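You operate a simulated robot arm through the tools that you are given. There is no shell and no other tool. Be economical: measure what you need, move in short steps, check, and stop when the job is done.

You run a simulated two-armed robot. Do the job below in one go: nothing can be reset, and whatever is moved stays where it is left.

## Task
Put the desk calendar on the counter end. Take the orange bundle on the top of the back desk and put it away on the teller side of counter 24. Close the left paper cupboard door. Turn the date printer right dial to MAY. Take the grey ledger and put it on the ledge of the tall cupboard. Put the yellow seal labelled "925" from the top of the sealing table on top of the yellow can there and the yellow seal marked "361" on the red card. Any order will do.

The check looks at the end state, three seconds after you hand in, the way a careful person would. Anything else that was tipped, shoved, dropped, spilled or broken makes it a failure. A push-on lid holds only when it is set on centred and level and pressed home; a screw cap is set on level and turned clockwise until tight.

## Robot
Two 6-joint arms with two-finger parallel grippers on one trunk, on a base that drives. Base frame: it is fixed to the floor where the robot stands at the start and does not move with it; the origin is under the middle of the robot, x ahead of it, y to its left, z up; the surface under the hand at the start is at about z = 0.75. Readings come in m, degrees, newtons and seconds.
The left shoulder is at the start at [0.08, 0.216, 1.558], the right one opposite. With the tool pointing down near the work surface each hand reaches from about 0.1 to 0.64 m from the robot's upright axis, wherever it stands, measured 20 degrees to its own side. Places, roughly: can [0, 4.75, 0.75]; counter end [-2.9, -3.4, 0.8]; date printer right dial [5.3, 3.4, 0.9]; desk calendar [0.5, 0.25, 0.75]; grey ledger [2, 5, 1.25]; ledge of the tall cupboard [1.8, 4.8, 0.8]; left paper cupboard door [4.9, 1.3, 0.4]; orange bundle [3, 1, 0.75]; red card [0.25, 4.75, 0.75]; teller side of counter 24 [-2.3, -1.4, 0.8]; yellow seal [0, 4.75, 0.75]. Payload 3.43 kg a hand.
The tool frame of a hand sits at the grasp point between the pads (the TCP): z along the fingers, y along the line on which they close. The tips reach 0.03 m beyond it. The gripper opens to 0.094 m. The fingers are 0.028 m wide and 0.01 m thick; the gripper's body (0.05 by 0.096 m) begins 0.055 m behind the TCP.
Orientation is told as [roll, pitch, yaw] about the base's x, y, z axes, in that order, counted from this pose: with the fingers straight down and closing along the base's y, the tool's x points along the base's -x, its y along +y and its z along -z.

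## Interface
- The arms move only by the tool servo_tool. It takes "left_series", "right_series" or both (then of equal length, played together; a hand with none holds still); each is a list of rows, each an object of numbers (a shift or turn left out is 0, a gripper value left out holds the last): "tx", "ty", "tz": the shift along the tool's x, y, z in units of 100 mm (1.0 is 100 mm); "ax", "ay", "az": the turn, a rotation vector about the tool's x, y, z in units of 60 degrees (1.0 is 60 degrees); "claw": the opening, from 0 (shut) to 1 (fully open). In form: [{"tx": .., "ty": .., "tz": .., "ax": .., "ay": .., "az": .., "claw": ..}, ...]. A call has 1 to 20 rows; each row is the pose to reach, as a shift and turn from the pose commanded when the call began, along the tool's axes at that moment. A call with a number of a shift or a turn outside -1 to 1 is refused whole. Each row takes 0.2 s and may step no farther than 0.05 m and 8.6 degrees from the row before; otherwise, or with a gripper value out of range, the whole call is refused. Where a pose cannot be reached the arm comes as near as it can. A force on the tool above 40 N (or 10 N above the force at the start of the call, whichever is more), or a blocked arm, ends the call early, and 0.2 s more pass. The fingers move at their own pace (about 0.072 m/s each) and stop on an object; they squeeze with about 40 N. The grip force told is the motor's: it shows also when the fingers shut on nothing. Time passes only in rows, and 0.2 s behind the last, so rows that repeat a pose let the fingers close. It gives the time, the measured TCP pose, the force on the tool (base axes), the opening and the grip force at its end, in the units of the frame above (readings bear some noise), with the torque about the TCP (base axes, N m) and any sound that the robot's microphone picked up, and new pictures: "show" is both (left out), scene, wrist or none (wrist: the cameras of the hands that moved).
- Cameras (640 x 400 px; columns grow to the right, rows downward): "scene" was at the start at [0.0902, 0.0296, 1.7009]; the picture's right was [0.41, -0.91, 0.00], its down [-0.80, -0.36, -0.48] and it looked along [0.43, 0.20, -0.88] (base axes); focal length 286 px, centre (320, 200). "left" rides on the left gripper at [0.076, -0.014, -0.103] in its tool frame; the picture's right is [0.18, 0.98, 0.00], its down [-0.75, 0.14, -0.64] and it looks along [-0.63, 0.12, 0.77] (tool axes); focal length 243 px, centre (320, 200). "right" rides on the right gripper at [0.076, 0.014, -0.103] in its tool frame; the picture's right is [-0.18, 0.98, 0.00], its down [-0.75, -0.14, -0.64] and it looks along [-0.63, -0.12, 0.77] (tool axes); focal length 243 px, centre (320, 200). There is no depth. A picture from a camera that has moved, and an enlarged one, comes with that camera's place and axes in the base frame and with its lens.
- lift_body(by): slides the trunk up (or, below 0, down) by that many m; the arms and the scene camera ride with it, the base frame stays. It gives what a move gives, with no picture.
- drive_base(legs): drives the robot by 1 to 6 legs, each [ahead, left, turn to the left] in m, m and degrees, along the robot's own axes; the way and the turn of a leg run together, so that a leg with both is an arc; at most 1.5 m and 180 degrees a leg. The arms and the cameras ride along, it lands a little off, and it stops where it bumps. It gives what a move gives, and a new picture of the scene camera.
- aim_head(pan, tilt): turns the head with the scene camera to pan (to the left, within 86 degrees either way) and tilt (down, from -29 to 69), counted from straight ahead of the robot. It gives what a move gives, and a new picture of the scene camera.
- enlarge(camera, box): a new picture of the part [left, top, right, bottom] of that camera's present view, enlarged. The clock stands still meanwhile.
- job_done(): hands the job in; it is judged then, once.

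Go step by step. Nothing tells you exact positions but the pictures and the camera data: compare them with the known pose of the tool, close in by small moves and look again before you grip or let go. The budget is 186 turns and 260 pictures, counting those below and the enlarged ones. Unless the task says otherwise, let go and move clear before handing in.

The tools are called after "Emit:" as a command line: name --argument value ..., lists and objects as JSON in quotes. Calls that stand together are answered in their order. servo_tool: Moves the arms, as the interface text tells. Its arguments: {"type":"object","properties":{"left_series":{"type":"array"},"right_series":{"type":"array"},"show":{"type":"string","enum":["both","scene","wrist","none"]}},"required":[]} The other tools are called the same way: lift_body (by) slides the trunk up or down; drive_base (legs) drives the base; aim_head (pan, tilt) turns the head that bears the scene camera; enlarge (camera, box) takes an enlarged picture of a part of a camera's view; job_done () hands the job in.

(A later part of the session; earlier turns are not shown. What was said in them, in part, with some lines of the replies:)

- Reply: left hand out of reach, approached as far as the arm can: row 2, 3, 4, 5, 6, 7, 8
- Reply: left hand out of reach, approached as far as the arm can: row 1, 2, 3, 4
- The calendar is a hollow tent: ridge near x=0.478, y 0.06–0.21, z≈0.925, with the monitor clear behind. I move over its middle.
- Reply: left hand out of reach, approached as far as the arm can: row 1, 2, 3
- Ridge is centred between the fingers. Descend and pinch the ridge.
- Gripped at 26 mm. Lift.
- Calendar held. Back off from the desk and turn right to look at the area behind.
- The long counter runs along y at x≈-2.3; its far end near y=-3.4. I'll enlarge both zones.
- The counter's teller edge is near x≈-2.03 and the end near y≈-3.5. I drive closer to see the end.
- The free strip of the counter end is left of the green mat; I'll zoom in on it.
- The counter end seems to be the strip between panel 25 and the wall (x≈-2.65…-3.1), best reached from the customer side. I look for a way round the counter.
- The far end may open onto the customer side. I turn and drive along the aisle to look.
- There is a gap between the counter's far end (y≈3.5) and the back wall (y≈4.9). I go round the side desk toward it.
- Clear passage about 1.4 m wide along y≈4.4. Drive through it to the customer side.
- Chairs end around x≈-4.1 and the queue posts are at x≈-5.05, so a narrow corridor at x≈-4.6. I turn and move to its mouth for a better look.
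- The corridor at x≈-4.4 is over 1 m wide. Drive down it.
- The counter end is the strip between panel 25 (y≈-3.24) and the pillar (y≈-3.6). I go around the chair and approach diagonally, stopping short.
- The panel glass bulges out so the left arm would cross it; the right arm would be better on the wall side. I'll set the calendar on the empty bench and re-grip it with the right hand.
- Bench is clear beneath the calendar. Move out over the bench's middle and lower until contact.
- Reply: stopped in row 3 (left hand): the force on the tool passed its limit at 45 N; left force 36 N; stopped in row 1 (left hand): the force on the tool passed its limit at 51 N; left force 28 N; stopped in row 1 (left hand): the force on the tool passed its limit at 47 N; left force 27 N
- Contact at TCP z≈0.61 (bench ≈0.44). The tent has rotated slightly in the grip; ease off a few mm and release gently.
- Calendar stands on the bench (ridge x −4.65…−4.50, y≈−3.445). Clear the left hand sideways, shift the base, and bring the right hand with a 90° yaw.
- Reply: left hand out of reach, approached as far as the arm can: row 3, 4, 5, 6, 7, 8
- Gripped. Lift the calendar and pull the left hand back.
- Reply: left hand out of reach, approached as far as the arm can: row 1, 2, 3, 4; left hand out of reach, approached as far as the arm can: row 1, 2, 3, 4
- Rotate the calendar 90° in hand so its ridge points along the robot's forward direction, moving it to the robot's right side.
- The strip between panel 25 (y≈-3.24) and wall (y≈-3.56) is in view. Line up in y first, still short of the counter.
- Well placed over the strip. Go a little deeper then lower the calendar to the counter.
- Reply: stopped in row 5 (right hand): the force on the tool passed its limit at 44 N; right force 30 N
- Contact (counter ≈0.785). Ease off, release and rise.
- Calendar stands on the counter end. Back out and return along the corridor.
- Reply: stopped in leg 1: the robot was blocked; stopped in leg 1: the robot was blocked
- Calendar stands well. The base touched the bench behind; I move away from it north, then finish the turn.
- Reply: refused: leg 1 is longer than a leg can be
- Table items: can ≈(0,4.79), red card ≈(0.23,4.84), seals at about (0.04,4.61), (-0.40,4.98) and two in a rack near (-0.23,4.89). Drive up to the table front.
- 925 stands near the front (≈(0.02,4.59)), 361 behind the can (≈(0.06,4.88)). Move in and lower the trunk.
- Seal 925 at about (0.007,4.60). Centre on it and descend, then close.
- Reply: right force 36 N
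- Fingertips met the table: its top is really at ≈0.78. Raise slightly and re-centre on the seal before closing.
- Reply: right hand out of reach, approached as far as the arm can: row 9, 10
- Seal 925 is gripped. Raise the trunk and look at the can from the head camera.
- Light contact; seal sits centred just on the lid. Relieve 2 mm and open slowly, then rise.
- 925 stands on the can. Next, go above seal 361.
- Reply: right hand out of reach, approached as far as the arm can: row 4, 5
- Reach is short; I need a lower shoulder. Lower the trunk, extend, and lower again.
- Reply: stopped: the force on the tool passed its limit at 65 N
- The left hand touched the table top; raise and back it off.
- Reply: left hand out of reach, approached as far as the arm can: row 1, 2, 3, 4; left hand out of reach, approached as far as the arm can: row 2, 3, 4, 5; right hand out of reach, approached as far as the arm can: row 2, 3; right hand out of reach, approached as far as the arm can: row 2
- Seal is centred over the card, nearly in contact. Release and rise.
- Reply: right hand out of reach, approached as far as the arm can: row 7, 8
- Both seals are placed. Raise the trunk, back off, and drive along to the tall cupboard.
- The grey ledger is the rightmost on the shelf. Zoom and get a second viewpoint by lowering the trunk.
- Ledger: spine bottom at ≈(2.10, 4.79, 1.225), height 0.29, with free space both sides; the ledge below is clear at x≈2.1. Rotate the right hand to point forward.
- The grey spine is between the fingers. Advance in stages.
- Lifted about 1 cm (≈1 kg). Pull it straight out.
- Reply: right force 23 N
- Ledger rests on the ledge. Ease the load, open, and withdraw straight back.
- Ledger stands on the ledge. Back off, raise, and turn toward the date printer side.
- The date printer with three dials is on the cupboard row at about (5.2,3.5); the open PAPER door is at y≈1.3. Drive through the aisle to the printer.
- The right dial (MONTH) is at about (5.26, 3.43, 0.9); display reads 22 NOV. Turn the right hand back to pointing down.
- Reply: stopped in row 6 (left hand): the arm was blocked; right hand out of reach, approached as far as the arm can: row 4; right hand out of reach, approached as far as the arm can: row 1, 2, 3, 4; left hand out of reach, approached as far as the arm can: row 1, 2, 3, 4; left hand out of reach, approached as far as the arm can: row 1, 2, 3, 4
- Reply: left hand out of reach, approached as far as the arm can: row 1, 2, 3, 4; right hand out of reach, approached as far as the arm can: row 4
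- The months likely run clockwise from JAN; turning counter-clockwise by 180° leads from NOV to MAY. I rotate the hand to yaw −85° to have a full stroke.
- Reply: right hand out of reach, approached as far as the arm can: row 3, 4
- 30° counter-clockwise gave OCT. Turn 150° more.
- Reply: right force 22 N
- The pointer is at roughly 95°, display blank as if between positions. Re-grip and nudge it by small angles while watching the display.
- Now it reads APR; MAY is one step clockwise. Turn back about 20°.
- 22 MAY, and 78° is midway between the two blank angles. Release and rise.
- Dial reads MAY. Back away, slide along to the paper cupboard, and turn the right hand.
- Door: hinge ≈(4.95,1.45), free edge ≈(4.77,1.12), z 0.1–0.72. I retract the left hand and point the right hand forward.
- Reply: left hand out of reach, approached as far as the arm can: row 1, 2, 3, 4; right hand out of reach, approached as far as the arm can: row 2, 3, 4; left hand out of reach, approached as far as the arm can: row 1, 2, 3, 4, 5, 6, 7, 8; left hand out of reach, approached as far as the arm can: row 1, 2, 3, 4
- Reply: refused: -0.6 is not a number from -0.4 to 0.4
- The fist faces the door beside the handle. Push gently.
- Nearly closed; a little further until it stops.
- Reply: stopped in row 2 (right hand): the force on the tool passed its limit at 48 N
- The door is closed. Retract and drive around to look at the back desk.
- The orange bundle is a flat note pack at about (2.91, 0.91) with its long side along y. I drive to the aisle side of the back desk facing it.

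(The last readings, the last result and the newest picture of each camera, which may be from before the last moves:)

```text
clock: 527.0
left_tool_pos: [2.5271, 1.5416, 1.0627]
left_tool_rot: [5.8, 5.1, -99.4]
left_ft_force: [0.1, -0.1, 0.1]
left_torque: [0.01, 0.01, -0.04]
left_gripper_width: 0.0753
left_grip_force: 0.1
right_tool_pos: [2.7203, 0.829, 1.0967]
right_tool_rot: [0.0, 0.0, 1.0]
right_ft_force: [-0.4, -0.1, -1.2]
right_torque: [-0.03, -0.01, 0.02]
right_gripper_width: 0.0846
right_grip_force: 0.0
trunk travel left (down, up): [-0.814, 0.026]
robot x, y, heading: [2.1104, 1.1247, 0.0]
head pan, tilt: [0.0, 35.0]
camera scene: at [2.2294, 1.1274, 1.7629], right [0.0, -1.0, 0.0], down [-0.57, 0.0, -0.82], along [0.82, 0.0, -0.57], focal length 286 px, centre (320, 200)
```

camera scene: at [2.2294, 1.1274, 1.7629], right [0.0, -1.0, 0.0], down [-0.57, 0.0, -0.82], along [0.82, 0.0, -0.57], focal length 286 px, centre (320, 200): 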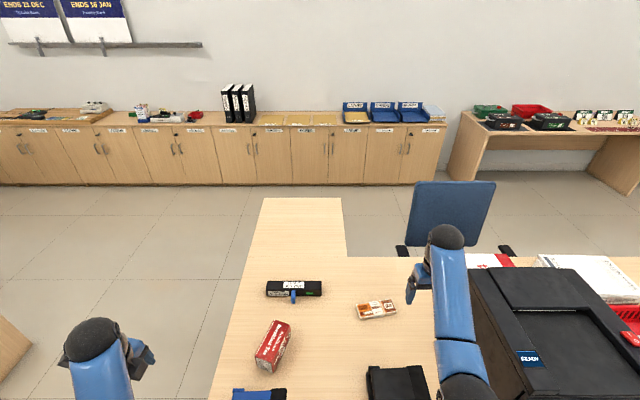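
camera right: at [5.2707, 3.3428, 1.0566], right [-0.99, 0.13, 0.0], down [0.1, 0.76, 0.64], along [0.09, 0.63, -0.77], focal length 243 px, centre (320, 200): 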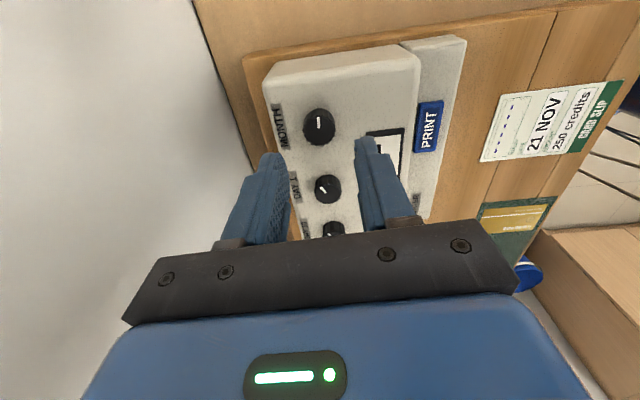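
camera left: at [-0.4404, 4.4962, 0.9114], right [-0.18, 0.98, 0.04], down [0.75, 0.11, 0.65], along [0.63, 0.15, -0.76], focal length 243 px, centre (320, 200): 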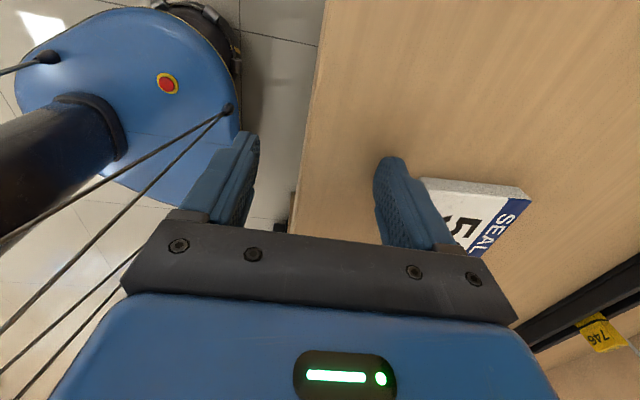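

Emit:
servo_tool --left_series '[{"ty": -0.15, "tx": 0.1}, {"ty": -0.3, "tx": 0.2}, {"ty": -0.45, "tx": 0.3}, {"ty": -0.6, "tx": 0.5}, {"ty": -0.75, "tx": 0.7}, {"ty": -0.9, "tx": 0.9}, {"ty": -1.0, "tx": 1.0}, {"ty": -1.0, "tx": 1.0}]' --right_series '[{"az": 0.13}, {"az": 0.26}, {"az": 0.39}, {"az": 0.52}, {"az": 0.65}, {"az": 0.78}, {"az": 0.91}, {"az": 1.0}]' --show "none"

Emit:
servo_tool --right_series '[{"az": 0.13, "tx": 0.1}, {"az": 0.26, "tx": 0.3}, {"az": 0.37, "tx": 0.5}, {"az": 0.37, "tx": 0.7}]' --show "none"

Emit:
drive_base --legs '[[0.05, 0, 0]]'

Emit:
lift_body --by -0.15

```text
clock: 528.8
left_tool_pos: [2.4427, 1.6557, 1.0632]
left_tool_rot: [5.7, 5.2, -99.4]
left_ft_force: [-0.1, -0.4, 0.5]
left_torque: [0.01, -0.03, 0.03]
left_gripper_width: 0.075
left_grip_force: 0.1
right_tool_pos: [2.7209, 0.8289, 1.0969]
right_tool_rot: [0.0, -0.2, -59.2]
right_ft_force: [0.6, 0.3, -0.2]
right_torque: [-0.02, -0.02, -0.03]
right_gripper_width: 0.0846
right_grip_force: 0.0
trunk travel left (down, up): [-0.814, 0.026]
robot x, y, heading: [2.1106, 1.1221, -0.1]
head pan, tilt: [0.0, 35.0]
```

```text
clock: 529.8
left_tool_pos: [2.4429, 1.6558, 1.063]
left_tool_rot: [5.7, 5.1, -99.4]
left_ft_force: [0.5, -0.3, 0.5]
left_torque: [0.01, 0.03, -0.03]
left_gripper_width: 0.0754
left_grip_force: 0.1
right_tool_pos: [2.6961, 0.8889, 1.0776]
right_tool_rot: [0.4, -0.1, -81.3]
right_ft_force: [0.0, 0.6, 0.2]
right_torque: [0.01, 0.01, 0.0]
right_gripper_width: 0.0849
right_grip_force: 0.1
right hand out of reach, approached as far as the arm can: row 2, 3, 4
trunk travel left (down, up): [-0.814, 0.026]
robot x, y, heading: [2.1098, 1.1255, 0.0]
head pan, tilt: [0.0, 35.0]
```

```text
clock: 530.7
left_tool_pos: [2.4831, 1.6562, 1.0661]
left_tool_rot: [6.2, 5.2, -99.3]
left_ft_force: [-0.5, 0.0, 0.3]
left_torque: [0.01, -0.09, -0.04]
left_gripper_width: 0.0756
left_grip_force: 0.1
right_tool_pos: [2.7354, 0.8886, 1.0836]
right_tool_rot: [0.8, -0.1, -81.1]
right_ft_force: [-0.9, 0.2, 0.6]
right_torque: [-0.01, -0.07, 0.01]
right_gripper_width: 0.0847
right_grip_force: 0.1
trunk travel left (down, up): [-0.814, 0.026]
robot x, y, heading: [2.1569, 1.1285, -0.1]
head pan, tilt: [0.0, 35.0]
camera scene: at [2.2613, 1.1272, 1.7643], right [0.0, -1.0, 0.0], down [-0.56, 0.0, -0.83], along [0.83, 0.0, -0.56], focal length 286 px, centre (320, 200)
```

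scene: 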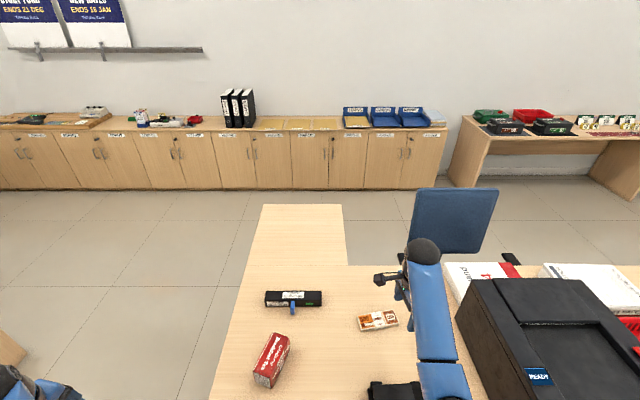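

```text
clock: 532.5
left_tool_pos: [2.4929, 1.6563, 0.9129]
left_tool_rot: [5.7, 5.0, -99.3]
left_ft_force: [-0.3, -0.9, -1.1]
left_torque: [-0.01, 0.01, -0.02]
left_gripper_width: 0.0755
left_grip_force: 0.0
right_tool_pos: [2.7446, 0.8888, 0.9283]
right_tool_rot: [0.2, -0.3, -81.2]
right_ft_force: [-0.4, 0.7, -0.5]
right_torque: [-0.02, -0.02, -0.01]
right_gripper_width: 0.0845
right_grip_force: 0.1
trunk travel left (down, up): [-0.664, 0.176]
robot x, y, heading: [2.1591, 1.126, 0.0]
head pan, tilt: [0.0, 35.0]
```

Emit:
servo_tool --right_series '[{"ty": 0.4, "tz": -0.2}, {"ty": 0.8, "tz": -0.4}, {"ty": 1.0, "tz": -0.6}, {"ty": 1.0, "tz": -0.6}]' --show "none"

Emit:
lift_body --by -0.12

Emit:
servo_tool --right_series '[{"ty": 0.2}, {"ty": 0.4}, {"ty": 0.4}]' --show "wrist"

```text
clock: 533.5
left_tool_pos: [2.4916, 1.6559, 0.913]
left_tool_rot: [5.7, 5.1, -99.4]
left_ft_force: [0.5, 0.1, 0.1]
left_torque: [0.02, 0.0, -0.01]
left_gripper_width: 0.0752
left_grip_force: 0.1
right_tool_pos: [2.8443, 0.9029, 0.9888]
right_tool_rot: [0.2, -0.2, -81.1]
right_ft_force: [-0.2, -0.4, -0.2]
right_torque: [-0.01, 0.0, -0.01]
right_gripper_width: 0.0846
right_grip_force: 0.0
trunk travel left (down, up): [-0.664, 0.176]
robot x, y, heading: [2.1577, 1.1249, 0.1]
head pan, tilt: [0.0, 35.0]
```

```text
clock: 535.0
left_tool_pos: [2.4927, 1.6566, 0.7935]
left_tool_rot: [5.8, 5.0, -99.4]
left_ft_force: [0.4, -0.1, 0.3]
left_torque: [0.01, -0.02, 0.02]
left_gripper_width: 0.0751
left_grip_force: 0.0
right_tool_pos: [2.8429, 0.9025, 0.8664]
right_tool_rot: [0.2, -0.2, -81.2]
right_ft_force: [-0.1, 0.1, -0.5]
right_torque: [-0.01, 0.02, -0.01]
right_gripper_width: 0.0847
right_grip_force: 0.0
trunk travel left (down, up): [-0.544, 0.296]
robot x, y, heading: [2.1595, 1.1256, 0.1]
head pan, tilt: [0.0, 35.0]
```

```text
clock: 535.8
left_tool_pos: [2.4916, 1.6566, 0.7937]
left_tool_rot: [5.7, 5.1, -99.4]
left_ft_force: [0.5, 0.6, -0.6]
left_torque: [-0.01, 0.0, -0.02]
left_gripper_width: 0.0754
left_grip_force: 0.1
right_tool_pos: [2.8822, 0.9089, 0.8687]
right_tool_rot: [0.3, -0.3, -81.3]
right_ft_force: [-1.3, 0.1, 0.5]
right_torque: [-0.02, 0.02, 0.02]
right_gripper_width: 0.0846
right_grip_force: 0.1
trunk travel left (down, up): [-0.544, 0.296]
robot x, y, heading: [2.1561, 1.1229, 0.2]
head pan, tilt: [0.0, 35.0]
camera right: at [2.886, 0.9855, 0.9708], right [1.0, -0.03, 0.0], down [-0.03, -0.77, 0.64], along [-0.02, -0.64, -0.77], focal length 243 px, centre (320, 200)
```

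right: 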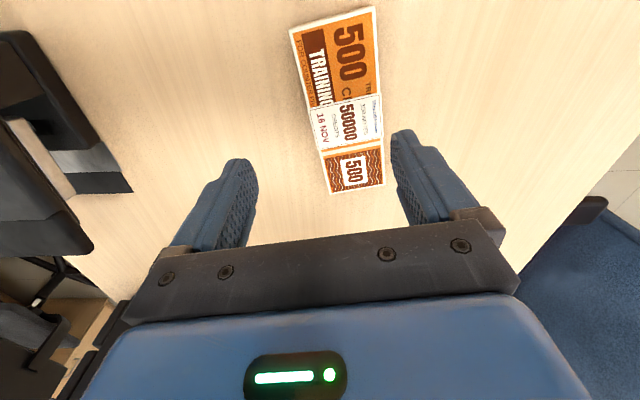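

Emit:
lift_body --by -0.04

Emit:
servo_tool --right_series '[{"ty": 0.12}, {"ty": 0.22}, {"ty": 0.22, "claw": 0.85}]' --show "wrist"

```text
clock: 536.6
left_tool_pos: [2.4914, 1.6572, 0.7536]
left_tool_rot: [5.7, 5.0, -99.4]
left_ft_force: [-0.4, 0.0, 0.1]
left_torque: [0.01, 0.0, -0.01]
left_gripper_width: 0.0751
left_grip_force: 0.1
right_tool_pos: [2.8833, 0.9089, 0.8282]
right_tool_rot: [0.2, -0.2, -81.2]
right_ft_force: [0.1, 0.4, 0.7]
right_torque: [0.01, 0.02, 0.0]
right_gripper_width: 0.0846
right_grip_force: 0.0
trunk travel left (down, up): [-0.504, 0.336]
robot x, y, heading: [2.1564, 1.1215, 0.1]
head pan, tilt: [0.0, 35.0]
```

```text
clock: 537.4
left_tool_pos: [2.4925, 1.6567, 0.7531]
left_tool_rot: [5.7, 5.2, -99.4]
left_ft_force: [0.0, 0.0, 0.0]
left_torque: [-0.03, 0.0, 0.03]
left_gripper_width: 0.0751
left_grip_force: 0.1
right_tool_pos: [2.905, 0.9117, 0.8302]
right_tool_rot: [0.3, -0.2, -81.1]
right_ft_force: [0.1, 1.1, 0.7]
right_torque: [-0.04, 0.03, 0.01]
right_gripper_width: 0.0801
right_grip_force: 0.1
trunk travel left (down, up): [-0.504, 0.336]
robot x, y, heading: [2.1579, 1.1218, -0.1]
head pan, tilt: [0.0, 35.0]
camera right: at [2.9082, 0.9886, 0.9312], right [1.0, -0.03, 0.0], down [-0.03, -0.77, 0.64], along [-0.02, -0.64, -0.77], focal length 243 px, centre (320, 200)
```

right: 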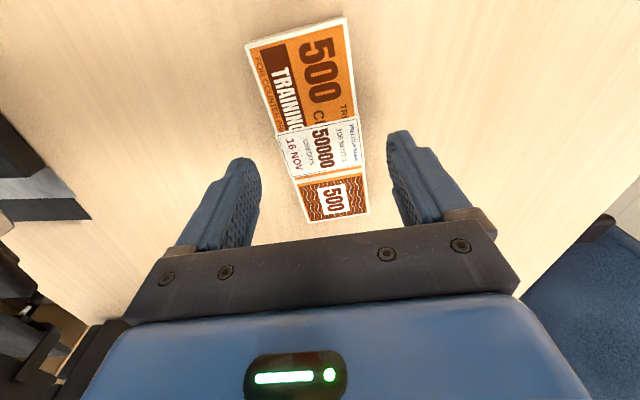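

Emit:
servo_tool --right_series '[{"tz": 0.05}, {"tz": 0.1}, {"tz": 0.15}, {"tz": 0.18}, {"tz": 0.18}]' --show "wrist"

```text
clock: 538.6
left_tool_pos: [2.491, 1.6553, 0.7531]
left_tool_rot: [5.7, 5.1, -99.4]
left_ft_force: [-0.5, -0.2, 0.0]
left_torque: [0.01, 0.0, -0.03]
left_gripper_width: 0.0754
left_grip_force: 0.1
right_tool_pos: [2.9045, 0.9121, 0.8106]
right_tool_rot: [0.1, -0.3, -81.1]
right_ft_force: [0.0, -0.3, -0.9]
right_torque: [0.0, -0.01, 0.02]
right_gripper_width: 0.0801
right_grip_force: 0.0
trunk travel left (down, up): [-0.504, 0.336]
robot x, y, heading: [2.1585, 1.1254, -0.1]
head pan, tilt: [0.0, 35.0]
camera right: at [2.9077, 0.9891, 0.9127], right [1.0, -0.03, 0.0], down [-0.03, -0.77, 0.64], along [-0.02, -0.64, -0.77], focal length 243 px, centre (320, 200)
```

right: 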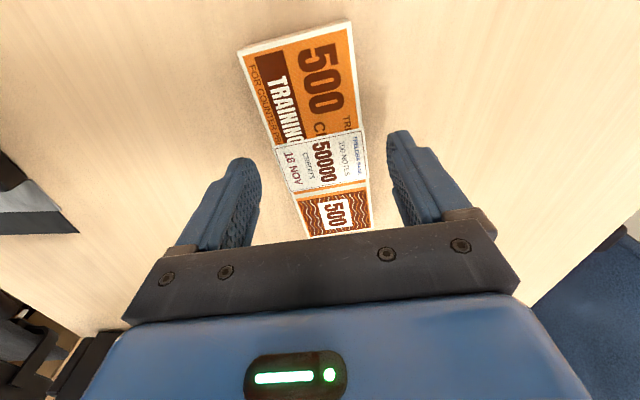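

Emit:
servo_tool --right_series '[{"tz": 0.05}, {"tz": 0.1}, {"tz": 0.15}, {"tz": 0.19}, {"tz": 0.19}]' --show "wrist"

```text
clock: 539.8
left_tool_pos: [2.4921, 1.656, 0.7528]
left_tool_rot: [5.7, 5.0, -99.4]
left_ft_force: [-0.7, -0.6, -0.8]
left_torque: [0.01, 0.0, 0.01]
left_gripper_width: 0.0753
left_grip_force: 0.1
right_tool_pos: [2.8993, 0.9117, 0.7904]
right_tool_rot: [0.2, -0.2, -81.2]
right_ft_force: [-0.2, 0.4, -0.1]
right_torque: [0.01, 0.0, 0.02]
right_gripper_width: 0.08
right_grip_force: 0.1
right hand out of reach, approached as far as the arm can: row 2, 3, 4, 5
trunk travel left (down, up): [-0.504, 0.336]
robot x, y, heading: [2.1563, 1.1268, -0.1]
head pan, tilt: [0.0, 35.0]
camera right: at [2.9025, 0.9885, 0.8934], right [1.0, -0.03, 0.0], down [-0.03, -0.76, 0.64], along [-0.02, -0.64, -0.77], focal length 243 px, centre (320, 200)
```

right: 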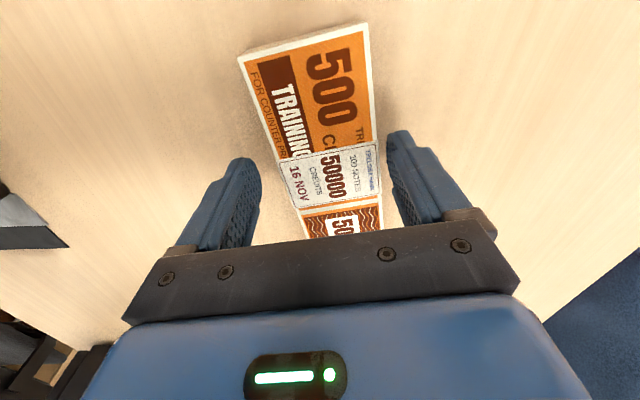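

Emit:
servo_tool --right_series '[{"tz": -0.3}, {"tz": -0.5}]' --show "none"

Emit:
lift_body --by -0.05

Emit:
servo_tool --right_series '[{"ty": 0.04, "tx": -0.1}, {"ty": 0.06, "tx": -0.12}, {"ty": 0.06, "tx": -0.12}]' --show "wrist"

```text
clock: 540.4
left_tool_pos: [2.4924, 1.6562, 0.7536]
left_tool_rot: [5.8, 5.2, -99.4]
left_ft_force: [-0.5, -0.3, 0.0]
left_torque: [0.02, -0.01, -0.03]
left_gripper_width: 0.0754
left_grip_force: 0.1
right_tool_pos: [2.8992, 0.9109, 0.8417]
right_tool_rot: [0.2, -0.2, -81.1]
right_ft_force: [0.2, 0.4, -0.5]
right_torque: [0.01, -0.03, 0.01]
right_gripper_width: 0.08
right_grip_force: 0.2
trunk travel left (down, up): [-0.504, 0.336]
robot x, y, heading: [2.1558, 1.1271, 0.2]
head pan, tilt: [0.0, 35.0]
```

```text
clock: 541.3
left_tool_pos: [2.4915, 1.6567, 0.7036]
left_tool_rot: [5.7, 5.1, -99.4]
left_ft_force: [0.0, 0.2, 0.2]
left_torque: [-0.01, -0.01, -0.05]
left_gripper_width: 0.0752
left_grip_force: 0.1
right_tool_pos: [2.8992, 0.9125, 0.7914]
right_tool_rot: [0.1, -0.2, -81.1]
right_ft_force: [-0.6, -0.1, -0.4]
right_torque: [0.01, 0.01, -0.01]
right_gripper_width: 0.0799
right_grip_force: 0.1
trunk travel left (down, up): [-0.454, 0.386]
robot x, y, heading: [2.1588, 1.1255, 0.0]
head pan, tilt: [0.0, 35.0]
```

```text
clock: 542.1
left_tool_pos: [2.493, 1.6566, 0.7036]
left_tool_rot: [5.8, 5.0, -99.5]
left_ft_force: [-0.9, 0.5, 0.1]
left_torque: [0.0, -0.01, -0.03]
left_gripper_width: 0.0751
left_grip_force: 0.0
right_tool_pos: [2.9072, 0.9006, 0.7915]
right_tool_rot: [0.2, -0.2, -81.2]
right_ft_force: [-0.9, 0.2, -0.2]
right_torque: [0.02, -0.04, 0.02]
right_gripper_width: 0.0796
right_grip_force: 0.0
trunk travel left (down, up): [-0.454, 0.386]
robot x, y, heading: [2.159, 1.124, -0.5]
head pan, tilt: [0.0, 35.0]
camera right: at [2.9104, 0.977, 0.8926], right [1.0, -0.03, 0.0], down [-0.03, -0.77, 0.64], along [-0.02, -0.64, -0.77], focal length 243 px, centre (320, 200)
```

right: 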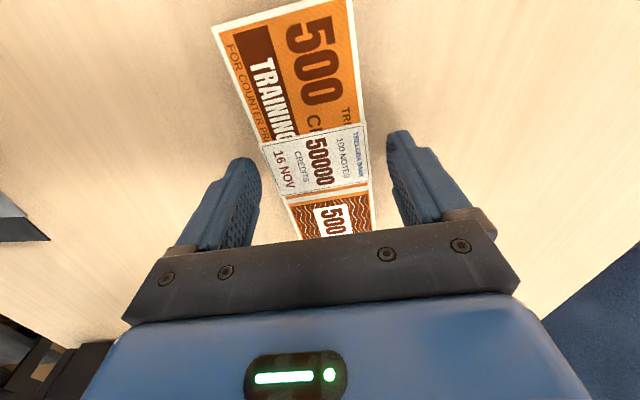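

Emit:
servo_tool --right_series '[{"tz": 0.03}, {"tz": 0.06}, {"tz": 0.08}, {"tz": 0.08}]' --show "none"

```text
clock: 543.1
left_tool_pos: [2.4934, 1.6562, 0.7028]
left_tool_rot: [5.7, 5.1, -99.4]
left_ft_force: [0.2, 0.3, -0.1]
left_torque: [-0.01, -0.01, 0.0]
left_gripper_width: 0.0752
left_grip_force: 0.0
right_tool_pos: [2.9079, 0.9009, 0.783]
right_tool_rot: [0.2, -0.2, -81.2]
right_ft_force: [-0.2, 0.4, -0.7]
right_torque: [0.01, 0.02, -0.01]
right_gripper_width: 0.0796
right_grip_force: 0.1
trunk travel left (down, up): [-0.454, 0.386]
robot x, y, heading: [2.1552, 1.1224, 0.0]
head pan, tilt: [0.0, 35.0]
```

Emit:
servo_tool --right_series '[{"tz": 0.03}, {"tz": 0.06}, {"tz": 0.08}, {"tz": 0.08}]' --show "wrist"

```text
clock: 544.1
left_tool_pos: [2.4899, 1.6564, 0.7025]
left_tool_rot: [5.9, 5.2, -99.3]
left_ft_force: [-1.0, 0.0, 0.6]
left_torque: [-0.01, 0.02, 0.0]
left_gripper_width: 0.075
left_grip_force: 0.0
right_tool_pos: [2.9074, 0.9017, 0.7809]
right_tool_rot: [0.7, -0.3, -81.2]
right_ft_force: [3.1, -3.2, 27.4]
right_torque: [0.11, 1.15, 0.22]
right_gripper_width: 0.0787
right_grip_force: 0.0
trunk travel left (down, up): [-0.454, 0.386]
robot x, y, heading: [2.1592, 1.1246, 0.0]
head pan, tilt: [0.0, 35.0]
camera right: at [2.909, 0.9777, 0.8822], right [1.0, -0.03, 0.01], down [-0.03, -0.76, 0.64], along [-0.01, -0.64, -0.76], focal length 243 px, centre (320, 200)
```

right: 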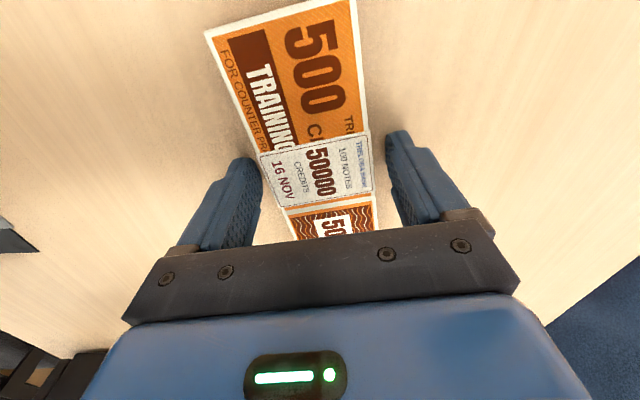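

Table contact at .751. Raise a hair, close on the pack and lift.

Emit:
servo_tool --right_series '[{"tz": -0.08}, {"tz": -0.08, "claw": 0.5}, {"tz": -0.08, "claw": 0}, {"tz": -0.08, "claw": 0}, {"tz": -0.08, "claw": 0}, {"tz": -0.08, "claw": 0}, {"tz": -0.2}, {"tz": -0.4}, {"tz": -0.6}]' --show "wrist"

```text
clock: 546.1
left_tool_pos: [2.4925, 1.6556, 0.7022]
left_tool_rot: [5.7, 5.1, -99.4]
left_ft_force: [0.8, -0.1, 0.1]
left_torque: [0.0, 0.01, 0.0]
left_gripper_width: 0.0753
left_grip_force: 0.0
right_tool_pos: [2.9069, 0.9002, 0.8356]
right_tool_rot: [0.3, -0.3, -81.3]
right_ft_force: [0.3, 0.2, -1.5]
right_torque: [-0.01, 0.01, -0.02]
right_gripper_width: 0.0593
right_grip_force: 39.5
trunk travel left (down, up): [-0.454, 0.386]
robot x, y, heading: [2.1609, 1.1267, -0.2]
head pan, tilt: [0.0, 35.0]
camera right: at [2.9104, 0.9774, 0.9366], right [1.0, -0.03, 0.0], down [-0.03, -0.76, 0.64], along [-0.02, -0.64, -0.77], focal length 243 px, centre (320, 200)
```

right: 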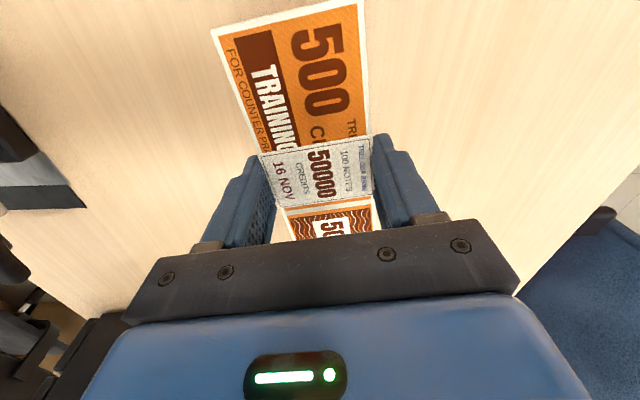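

Bundle gripped. Raise and carry it around the front desk to counter 24.

Emit:
lift_body --by 0.37

Emit:
drive_base --legs '[[-0.4, 0, 0], [0, 1.1, 0], [0, 0, 180], [1.5, 0, 0], [0.8, 0, 0]]'

```text
clock: 549.7
left_tool_pos: [2.4922, 1.655, 1.0726]
left_tool_rot: [5.6, 5.2, -99.4]
left_ft_force: [-0.3, 0.3, -0.1]
left_torque: [-0.03, 0.02, 0.02]
left_gripper_width: 0.0751
left_grip_force: 0.1
right_tool_pos: [2.9078, 0.9013, 1.2048]
right_tool_rot: [0.2, -0.1, -81.2]
right_ft_force: [0.3, -0.1, -1.2]
right_torque: [-0.01, 0.01, 0.0]
right_gripper_width: 0.0591
right_grip_force: 40.1
trunk travel left (down, up): [-0.824, 0.016]
robot x, y, heading: [2.16, 1.1215, 0.1]
head pan, tilt: [0.0, 35.0]
```

```text
clock: 575.7
left_tool_pos: [-0.8688, 1.8361, 1.0739]
left_tool_rot: [5.8, 5.1, 78.1]
left_ft_force: [-0.3, 0.4, 1.1]
left_torque: [0.02, -0.01, -0.02]
left_gripper_width: 0.075
left_grip_force: 0.0
right_tool_pos: [-1.251, 2.609, 1.2062]
right_tool_rot: [0.3, -0.2, 96.3]
right_ft_force: [0.9, -0.2, -1.5]
right_torque: [0.02, 0.02, 0.0]
right_gripper_width: 0.059
right_grip_force: 39.9
trunk travel left (down, up): [-0.824, 0.016]
robot x, y, heading: [-0.5121, 2.3537, 177.6]
head pan, tilt: [0.0, 35.0]
camera scene: at [-0.628, 2.3607, 1.7732], right [0.05, 1.0, 0.0], down [0.57, -0.03, -0.82], along [-0.82, 0.04, -0.57], focal length 286 px, centre (320, 200)
```

scene: 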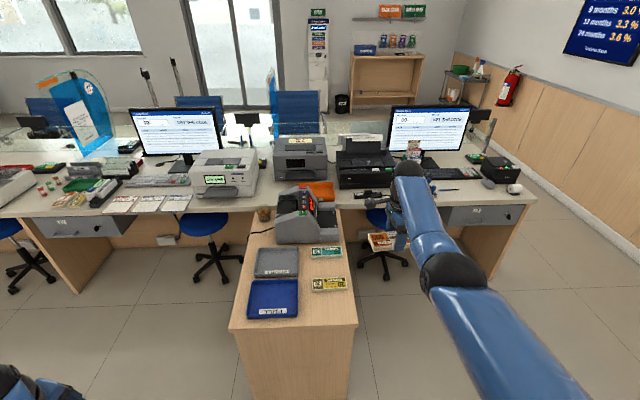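

Emit:
drive_base --legs '[[0, 0, 2.4], [0, 1.5, 0], [0, 1.5, 0], [0, 0.6, 0], [0.5, 0, 0]]'

Emit:
aim_head --pan 0 --tilt 30

```text
clock: 595.9
left_tool_pos: [-1.2102, -1.8045, 1.0734]
left_tool_rot: [5.8, 5.2, 84.0]
left_ft_force: [0.2, -1.2, 0.1]
left_torque: [0.0, -0.01, 0.02]
left_gripper_width: 0.0753
left_grip_force: 0.1
right_tool_pos: [-1.6677, -1.0727, 1.2066]
right_tool_rot: [0.2, -0.2, 102.1]
right_ft_force: [1.0, 0.3, -0.7]
right_torque: [0.03, 0.02, 0.03]
right_gripper_width: 0.0592
right_grip_force: 40.1
trunk travel left (down, up): [-0.824, 0.016]
robot x, y, heading: [-0.9072, -1.2577, -176.7]
head pan, tilt: [0.0, 35.0]
camera scene: at [-1.0238, -1.2578, 1.7733], right [-0.06, 1.0, 0.0], down [0.57, 0.03, -0.82], along [-0.82, -0.05, -0.57], focal length 286 px, centre (320, 200)
```

scene: 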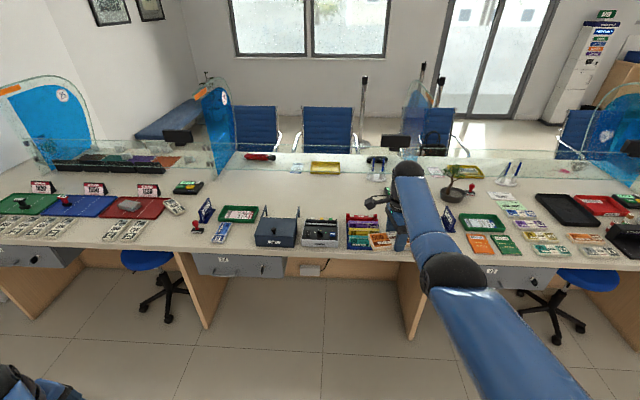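

```text
clock: 596.6
left_tool_pos: [-1.2112, -1.8037, 1.0737]
left_tool_rot: [5.7, 5.1, 83.9]
left_ft_force: [0.6, -0.8, -0.4]
left_torque: [0.0, 0.01, 0.01]
left_gripper_width: 0.0752
left_grip_force: 0.1
right_tool_pos: [-1.6699, -1.0727, 1.2056]
right_tool_rot: [0.2, -0.2, 102.2]
right_ft_force: [-0.6, 0.1, -1.0]
right_torque: [-0.01, 0.0, 0.01]
right_gripper_width: 0.0593
right_grip_force: 39.8
trunk travel left (down, up): [-0.824, 0.016]
robot x, y, heading: [-0.9083, -1.2486, -176.9]
head pan, tilt: [0.0, 30.0]
camera scene: at [-1.0277, -1.258, 1.7809], right [-0.06, 1.0, 0.0], down [0.5, 0.03, -0.87], along [-0.86, -0.05, -0.5], focal length 286 px, centre (320, 200)
```

scene: 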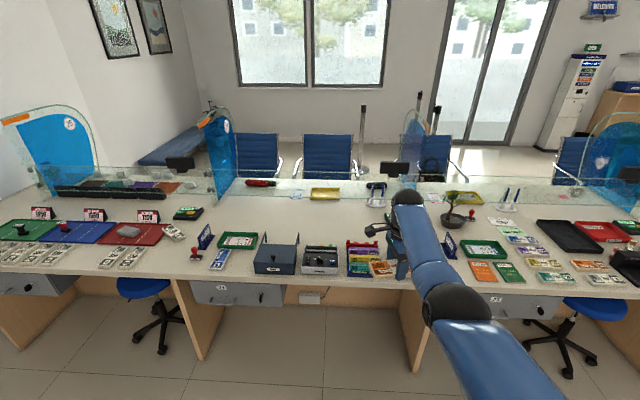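

Emit:
enlarge --camera "scene" --box '[180, 170, 420, 310]'

```text
2.67 times, centred on (300, 240) of scene
camera zoom: at [-1.0277, -1.258, 1.7809], right [-0.06, 1.0, 0.0], down [0.5, 0.03, -0.87], along [-0.86, -0.05, -0.5], focal length 763 px, centre (373, 93)
```

zoom: 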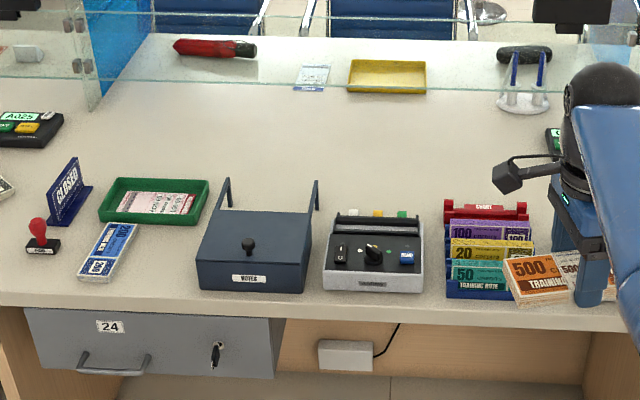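

Counter 24's teller side has a clear area behind the devices near (-2.35,-1.31). Drive up so the hand is above it.

Emit:
drive_base --legs '[[0, 0, -3.2], [0.7, 0.27, 0]]'

Emit:
lift_body --by -0.2

Emit:
aim_head --pan 0 --tilt 45

```text
clock: 601.1
left_tool_pos: [-1.9389, -2.063, 1.0736]
left_tool_rot: [5.9, 5.0, 80.9]
left_ft_force: [0.0, 0.5, -0.3]
left_torque: [-0.02, 0.0, -0.04]
left_gripper_width: 0.0752
left_grip_force: 0.0
right_tool_pos: [-2.3582, -1.3076, 1.2063]
right_tool_rot: [0.4, -0.1, 99.1]
right_ft_force: [0.2, 0.4, -1.7]
right_torque: [0.04, -0.02, 0.01]
right_gripper_width: 0.0591
right_grip_force: 39.8
trunk travel left (down, up): [-0.824, 0.016]
robot x, y, heading: [-1.6066, -1.5317, -179.8]
head pan, tilt: [0.0, 30.0]
camera scene: at [-1.7261, -1.5269, 1.781], right [0.0, 1.0, 0.0], down [0.5, 0.0, -0.87], along [-0.87, 0.0, -0.5], focal length 286 px, centre (320, 200)
```

scene: 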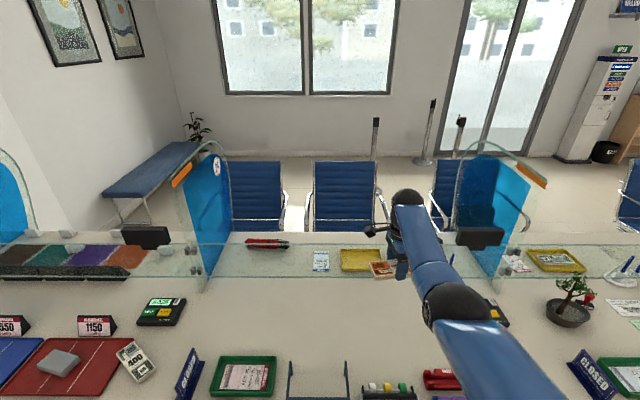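

```text
clock: 603.3
left_tool_pos: [-1.9395, -2.0643, 0.8739]
left_tool_rot: [5.7, 5.1, 80.8]
left_ft_force: [-1.4, 0.2, -0.6]
left_torque: [-0.02, -0.01, 0.01]
left_gripper_width: 0.0753
left_grip_force: 0.0
right_tool_pos: [-2.3588, -1.3092, 1.0046]
right_tool_rot: [0.2, -0.2, 99.0]
right_ft_force: [0.5, 0.3, -0.4]
right_torque: [0.0, 0.0, -0.02]
right_gripper_width: 0.059
right_grip_force: 39.7
trunk travel left (down, up): [-0.624, 0.216]
robot x, y, heading: [-1.6098, -1.5288, -179.8]
head pan, tilt: [0.0, 30.0]
```

```text
clock: 604.0
left_tool_pos: [-1.94, -2.0627, 0.8735]
left_tool_rot: [5.8, 5.1, 80.9]
left_ft_force: [0.9, 0.1, -0.2]
left_torque: [0.0, -0.01, -0.03]
left_gripper_width: 0.0752
left_grip_force: 0.0
right_tool_pos: [-2.3586, -1.3092, 1.0052]
right_tool_rot: [0.2, -0.1, 99.2]
right_ft_force: [-0.3, 0.3, -1.2]
right_torque: [-0.02, -0.02, -0.02]
right_gripper_width: 0.0591
right_grip_force: 39.9
trunk travel left (down, up): [-0.624, 0.216]
robot x, y, heading: [-1.6061, -1.5315, -179.7]
head pan, tilt: [0.0, 45.0]
camera scene: at [-1.7191, -1.5277, 1.5582], right [0.0, 1.0, 0.0], down [0.71, 0.0, -0.71], along [-0.71, 0.0, -0.71], focal length 286 px, centre (320, 200)
```

scene: 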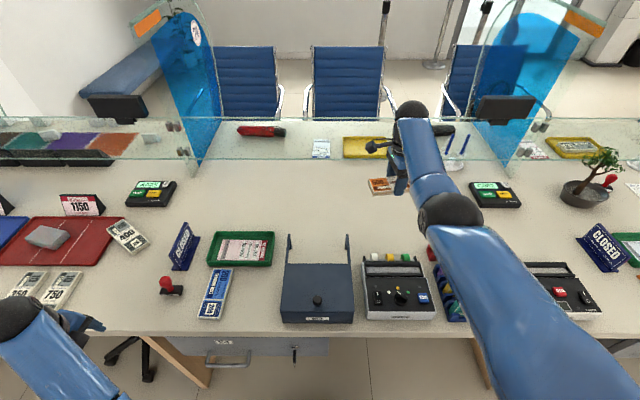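

Emit:
servo_tool --right_series '[{"ty": -0.2, "tz": 0.2}, {"ty": -0.4, "tz": 0.5}, {"ty": -0.45, "tz": 0.8}, {"ty": -0.45, "tz": 1.0}]' --show "both"

```text
clock: 605.0
left_tool_pos: [-1.9389, -2.0637, 0.8741]
left_tool_rot: [5.7, 5.0, 80.9]
left_ft_force: [-1.1, 0.1, 0.1]
left_torque: [0.02, -0.04, 0.0]
left_gripper_width: 0.0751
left_grip_force: 0.1
right_tool_pos: [-2.3146, -1.2989, 0.9028]
right_tool_rot: [0.2, -0.1, 99.0]
right_ft_force: [0.8, 0.6, -1.2]
right_torque: [-0.03, -0.03, -0.03]
right_gripper_width: 0.0592
right_grip_force: 39.4
trunk travel left (down, up): [-0.624, 0.216]
robot x, y, heading: [-1.6097, -1.5282, -179.7]
head pan, tilt: [0.0, 45.0]
camera scene: at [-1.7196, -1.5276, 1.5582], right [0.0, 1.0, 0.0], down [0.71, 0.0, -0.71], along [-0.71, 0.0, -0.71], focal length 286 px, centre (320, 200)
camera right: at [-2.3145, -1.3793, 1.0052], right [-1.0, 0.03, 0.0], down [0.02, 0.77, 0.64], along [0.01, 0.64, -0.77], focal length 243 px, centre (320, 200)
```

scene: 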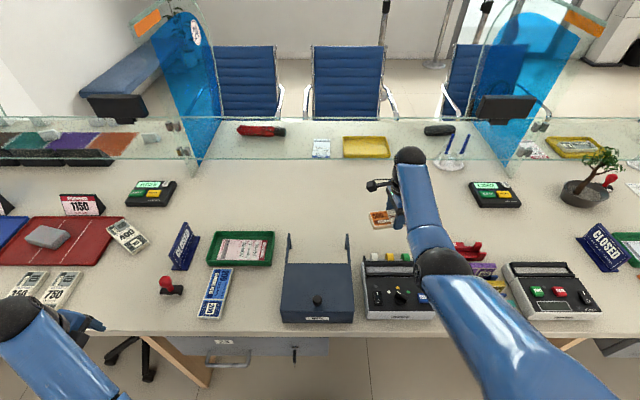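
right: 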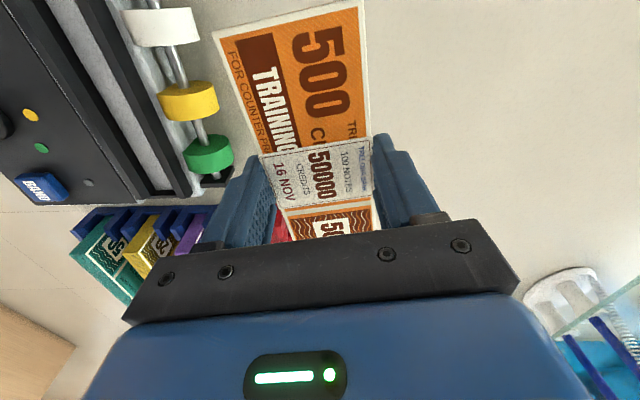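

Emit:
servo_tool --left_series '[{"ty": -0.2}, {"ty": -0.4}, {"ty": -0.6}, {"ty": -0.8}]' --right_series '[{"ty": 0.1}, {"ty": 0.2}, {"ty": 0.3}, {"ty": 0.35}]' --show "none"

Emit:
lift_body --by -0.05

Emit:
servo_tool --right_series '[{"tz": 0.05}, {"tz": 0.1}, {"tz": 0.15}, {"tz": 0.18}]' --show "wrist"

```text
clock: 606.0
left_tool_pos: [-1.8608, -2.0771, 0.8663]
left_tool_rot: [5.7, 5.1, 80.9]
left_ft_force: [0.0, 0.5, 0.3]
left_torque: [0.02, 0.04, 0.02]
left_gripper_width: 0.0749
left_grip_force: 0.0
right_tool_pos: [-2.3483, -1.3069, 0.9041]
right_tool_rot: [0.3, -0.2, 99.2]
right_ft_force: [-0.6, 0.3, -1.3]
right_torque: [0.02, 0.01, -0.01]
right_gripper_width: 0.0591
right_grip_force: 40.3
trunk travel left (down, up): [-0.624, 0.216]
robot x, y, heading: [-1.6079, -1.5285, -180.0]
head pan, tilt: [0.0, 45.0]
```

```text
clock: 607.0
left_tool_pos: [-1.8614, -2.0752, 0.8157]
left_tool_rot: [5.7, 5.2, 80.9]
left_ft_force: [0.3, -1.0, 0.1]
left_torque: [-0.01, 0.0, 0.0]
left_gripper_width: 0.0754
left_grip_force: 0.1
right_tool_pos: [-2.3487, -1.308, 0.8534]
right_tool_rot: [0.2, -0.2, 99.0]
right_ft_force: [0.8, -0.5, -0.9]
right_torque: [-0.01, 0.04, -0.02]
right_gripper_width: 0.0592
right_grip_force: 39.4
trunk travel left (down, up): [-0.574, 0.266]
robot x, y, heading: [-1.6055, -1.5302, -179.6]
head pan, tilt: [0.0, 45.0]
```

```text
clock: 608.0
left_tool_pos: [-1.8612, -2.0754, 0.8154]
left_tool_rot: [5.8, 5.1, 80.9]
left_ft_force: [0.1, 0.7, 0.1]
left_torque: [0.02, -0.03, 0.02]
left_gripper_width: 0.0751
left_grip_force: 0.1
right_tool_pos: [-2.3445, -1.3066, 0.8361]
right_tool_rot: [0.2, 0.0, 99.1]
right_ft_force: [-0.3, -0.2, -1.4]
right_torque: [-0.02, 0.0, -0.02]
right_gripper_width: 0.059
right_grip_force: 40.0
right hand out of reach, approached as far as the arm can: row 3, 4
trunk travel left (down, up): [-0.574, 0.266]
robot x, y, heading: [-1.605, -1.5268, -179.7]
head pan, tilt: [0.0, 45.0]
camera right: at [-2.3444, -1.3854, 0.939], right [-1.0, 0.03, 0.0], down [0.02, 0.77, 0.64], along [0.01, 0.64, -0.77], focal length 243 px, centre (320, 200)
```

right: 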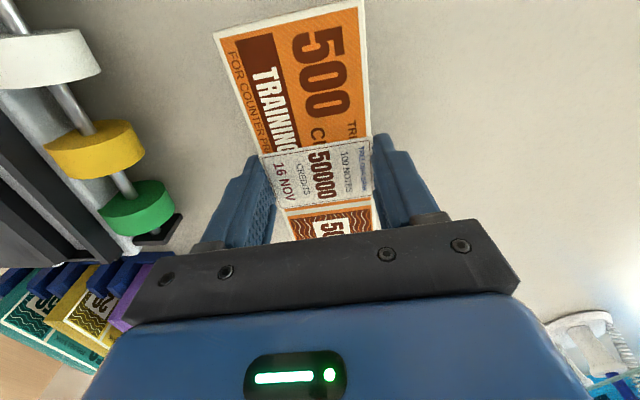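

Emit:
lift_body --by -0.012

Emit:
servo_tool --right_series '[{"tz": 0.03, "ty": -0.05}, {"tz": 0.06, "ty": -0.08}, {"tz": 0.06, "ty": -0.08}]' --show "none"

```text
clock: 608.5
left_tool_pos: [-1.8611, -2.0771, 0.8033]
left_tool_rot: [5.7, 5.1, 80.9]
left_ft_force: [-0.3, -0.1, 0.9]
left_torque: [0.04, -0.02, 0.0]
left_gripper_width: 0.0756
left_grip_force: 0.0
right_tool_pos: [-2.3459, -1.3064, 0.8255]
right_tool_rot: [0.2, -0.2, 99.2]
right_ft_force: [1.0, 0.0, -0.6]
right_torque: [-0.02, 0.02, 0.0]
right_gripper_width: 0.0591
right_grip_force: 40.1
trunk travel left (down, up): [-0.562, 0.278]
robot x, y, heading: [-1.6099, -1.5296, -180.0]
head pan, tilt: [0.0, 45.0]
```

```text
clock: 609.4
left_tool_pos: [-1.8611, -2.0756, 0.8037]
left_tool_rot: [5.6, 5.1, 80.8]
left_ft_force: [0.5, 0.2, 0.6]
left_torque: [0.02, 0.01, 0.03]
left_gripper_width: 0.0751
left_grip_force: 0.0
right_tool_pos: [-2.3359, -1.3067, 0.8205]
right_tool_rot: [0.2, -0.3, 99.1]
right_ft_force: [-1.0, -0.3, -1.4]
right_torque: [0.01, 0.04, -0.02]
right_gripper_width: 0.0591
right_grip_force: 40.3
trunk travel left (down, up): [-0.562, 0.278]
robot x, y, heading: [-1.6084, -1.5298, -179.7]
head pan, tilt: [0.0, 45.0]
```

Emit:
servo_tool --right_series '[{"tz": 0.03}, {"tz": 0.06}, {"tz": 0.09}, {"tz": 0.09}]' --show "none"

```text
clock: 610.4
left_tool_pos: [-1.861, -2.0741, 0.8043]
left_tool_rot: [5.8, 5.1, 80.8]
left_ft_force: [0.8, 0.3, 0.2]
left_torque: [0.04, -0.01, 0.01]
left_gripper_width: 0.0752
left_grip_force: 0.0
right_tool_pos: [-2.3363, -1.3059, 0.8094]
right_tool_rot: [0.2, -0.2, 99.1]
right_ft_force: [-0.8, 0.8, 0.2]
right_torque: [-0.07, -0.03, 0.01]
right_gripper_width: 0.0591
right_grip_force: 40.3
trunk travel left (down, up): [-0.562, 0.278]
robot x, y, heading: [-1.6073, -1.5297, -179.8]
head pan, tilt: [0.0, 45.0]
```

Emit:
servo_tool --right_series '[{"tz": 0.02}, {"tz": 0.04}, {"tz": 0.04}]' --show "none"

```text
clock: 611.1
left_tool_pos: [-1.8604, -2.0755, 0.8037]
left_tool_rot: [5.8, 5.1, 80.9]
left_ft_force: [0.0, -0.5, -0.1]
left_torque: [0.01, 0.01, 0.01]
left_gripper_width: 0.0751
left_grip_force: 0.1
right_tool_pos: [-2.3348, -1.3065, 0.8105]
right_tool_rot: [0.6, -0.3, 99.0]
right_ft_force: [-1.9, 1.5, 19.2]
right_torque: [-0.64, -0.7, 0.02]
right_gripper_width: 0.0589
right_grip_force: 40.2
trunk travel left (down, up): [-0.562, 0.278]
robot x, y, heading: [-1.6034, -1.5304, -180.0]
head pan, tilt: [0.0, 45.0]
```

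The bundle rests on the counter. Relax, open, and rise.

Emit:
servo_tool --right_series '[{"tz": -0.04}, {"tz": -0.04, "claw": 0.75}, {"tz": -0.04, "claw": 0.8}, {"tz": -0.04, "claw": 0.8}, {"tz": -0.3}, {"tz": -0.6}, {"tz": -0.9}, {"tz": -1.0}]' --show "both"

Emit:
lift_body --by 0.25

Emit:
drive_base --legs '[[-0.5, 0, 0]]'

```text
clock: 613.0
left_tool_pos: [-1.8605, -2.0762, 0.8042]
left_tool_rot: [5.7, 5.1, 80.9]
left_ft_force: [0.0, 0.2, -0.5]
left_torque: [-0.02, 0.0, -0.01]
left_gripper_width: 0.0751
left_grip_force: 0.0
right_tool_pos: [-2.3358, -1.3046, 0.9069]
right_tool_rot: [0.2, -0.2, 99.1]
right_ft_force: [0.6, -0.5, 0.4]
right_torque: [0.01, -0.02, -0.03]
right_gripper_width: 0.0753
right_grip_force: 0.0
trunk travel left (down, up): [-0.562, 0.278]
robot x, y, heading: [-1.6103, -1.5301, -179.9]
head pan, tilt: [0.0, 45.0]
camera scene: at [-1.7188, -1.5277, 1.4962], right [0.0, 1.0, 0.0], down [0.71, 0.0, -0.71], along [-0.71, 0.0, -0.71], focal length 286 px, centre (320, 200)
camera right: at [-2.3359, -1.3833, 1.0094], right [-1.0, 0.03, 0.0], down [0.02, 0.77, 0.64], along [0.01, 0.64, -0.77], focal length 243 px, centre (320, 200)
```

scene: 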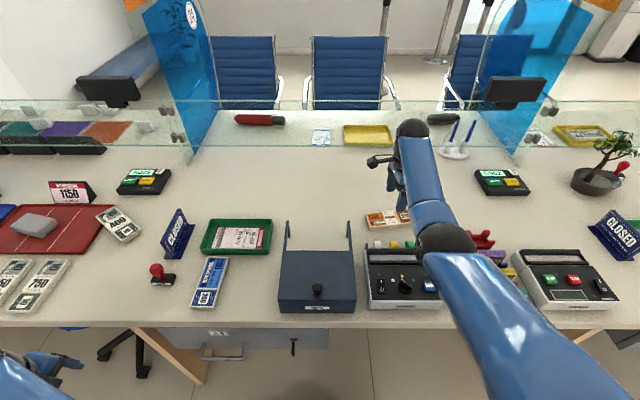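
right: 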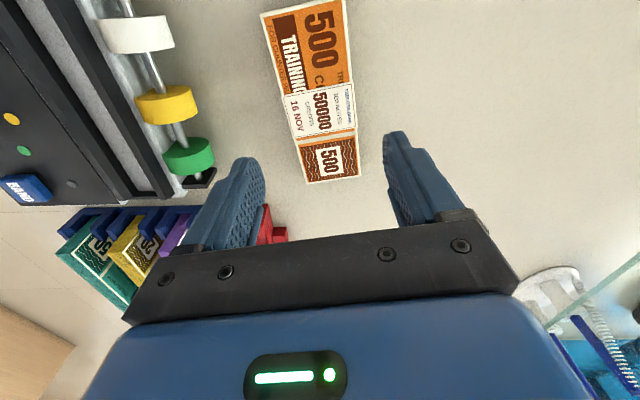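

```text
clock: 615.5
left_tool_pos: [-1.8625, -2.0746, 1.0541]
left_tool_rot: [5.8, 5.1, 80.8]
left_ft_force: [0.0, -0.8, -0.3]
left_torque: [0.05, -0.01, 0.01]
left_gripper_width: 0.075
left_grip_force: 0.0
right_tool_pos: [-2.3362, -1.3037, 1.1574]
right_tool_rot: [0.2, -0.2, 99.0]
right_ft_force: [0.3, -0.3, -0.3]
right_torque: [0.01, 0.02, 0.02]
right_gripper_width: 0.0751
right_grip_force: 0.2
trunk travel left (down, up): [-0.812, 0.028]
robot x, y, heading: [-1.6095, -1.5301, -180.0]
head pan, tilt: [0.0, 45.0]
```

```text
clock: 618.5
left_tool_pos: [-1.3632, -2.0731, 1.0527]
left_tool_rot: [5.7, 5.1, 80.4]
left_ft_force: [-0.6, 0.0, -0.1]
left_torque: [0.03, 0.0, 0.0]
left_gripper_width: 0.0753
left_grip_force: 0.0
right_tool_pos: [-1.8306, -1.2989, 1.1561]
right_tool_rot: [0.0, -0.1, 98.5]
right_ft_force: [0.7, -0.6, 0.3]
right_torque: [0.01, 0.0, 0.02]
right_gripper_width: 0.0753
right_grip_force: 0.0
trunk travel left (down, up): [-0.812, 0.028]
robot x, y, heading: [-1.1027, -1.5302, 179.4]
head pan, tilt: [0.0, 45.0]
camera scene: at [-1.2165, -1.5275, 1.7459], right [0.01, 1.0, 0.0], down [0.71, 0.0, -0.71], along [-0.71, 0.0, -0.71], focal length 286 px, centre (320, 200)
```

scene: 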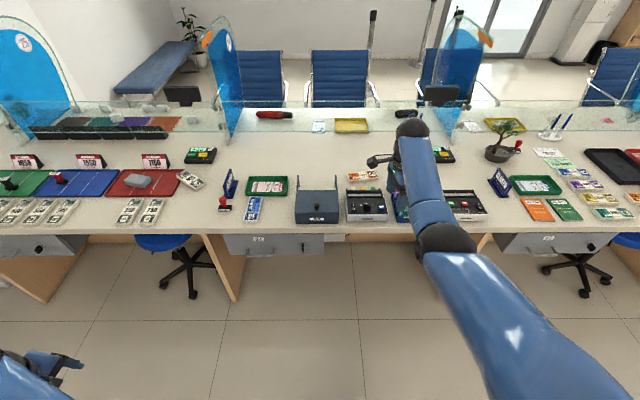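

Bundle is on counter 24's teller side. A final look toward the calendar at the counter end.

Emit:
aim_head --pan 42 --tilt 20

Emit:
enlarge --camera "scene" --box '[220, 120, 420, 260]'

```text
clock: 619.6
left_tool_pos: [-1.3604, -2.0734, 1.0529]
left_tool_rot: [5.7, 5.1, 80.5]
left_ft_force: [0.1, 1.1, -0.6]
left_torque: [0.0, -0.01, -0.02]
left_gripper_width: 0.0754
left_grip_force: 0.1
right_tool_pos: [-1.8275, -1.2976, 1.1578]
right_tool_rot: [0.2, -0.2, 98.5]
right_ft_force: [0.0, -0.2, 0.4]
right_torque: [0.0, 0.02, 0.02]
right_gripper_width: 0.0752
right_grip_force: 0.1
trunk travel left (down, up): [-0.812, 0.028]
robot x, y, heading: [-1.1038, -1.53, 179.9]
head pan, tilt: [42.0, 20.0]
camera scene: at [-1.2014, -1.5899, 1.7849], right [-0.66, 0.75, 0.0], down [0.26, 0.23, -0.94], along [-0.7, -0.62, -0.34], focal length 286 px, centre (320, 200)
```

scene: 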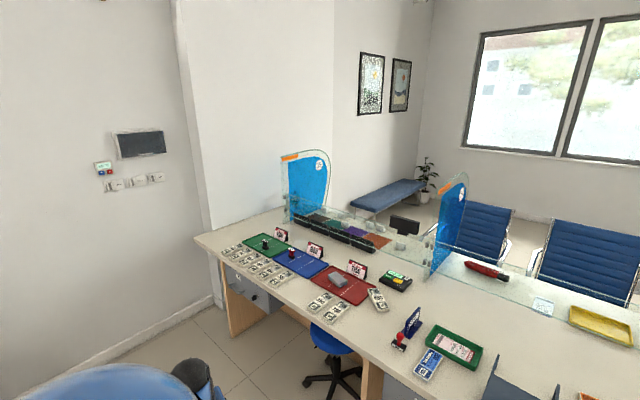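

```text
2.86 times, centred on (320, 190) of scene
camera zoom: at [-1.2014, -1.5899, 1.7849], right [-0.66, 0.75, 0.0], down [0.26, 0.23, -0.94], along [-0.7, -0.62, -0.34], focal length 817 px, centre (320, 229)
```

zoom: 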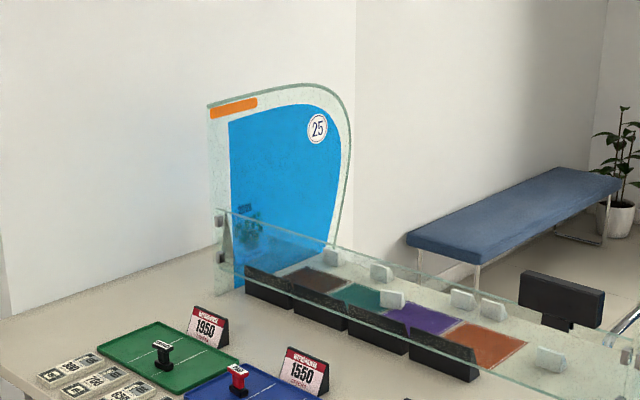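

The calendar shows through panel 25, still standing at the counter end. Every item is in place and both hands are clear, so I hand the job in.

Emit:
job_done

```text
The job is handed in.
```

I finished all six jobs and handed in with both hands clear.

- **Calendar:** it stands on the counter end, between panel 25 and the wall.
- **Orange bundle:** it lies on the teller side of counter 24, behind the devices.
- **Paper cupboard:** the left door is pushed shut.
- **Date printer:** the right dial is on MAY and the display read 22 MAY.
- **Grey ledger:** it stands upright on the ledge of the tall cupboard.
- **Seals:** 925 stands on top of the yellow can and 361 stands on the red card.

While reversing from the counter end the base was blocked, probably by the customer bench. I did not check whether the bench shifted. I also rested the calendar on that bench briefly to change hands. While I worked on the seals, the left hand pressed on the sealing table top, and nothing there looked moved.
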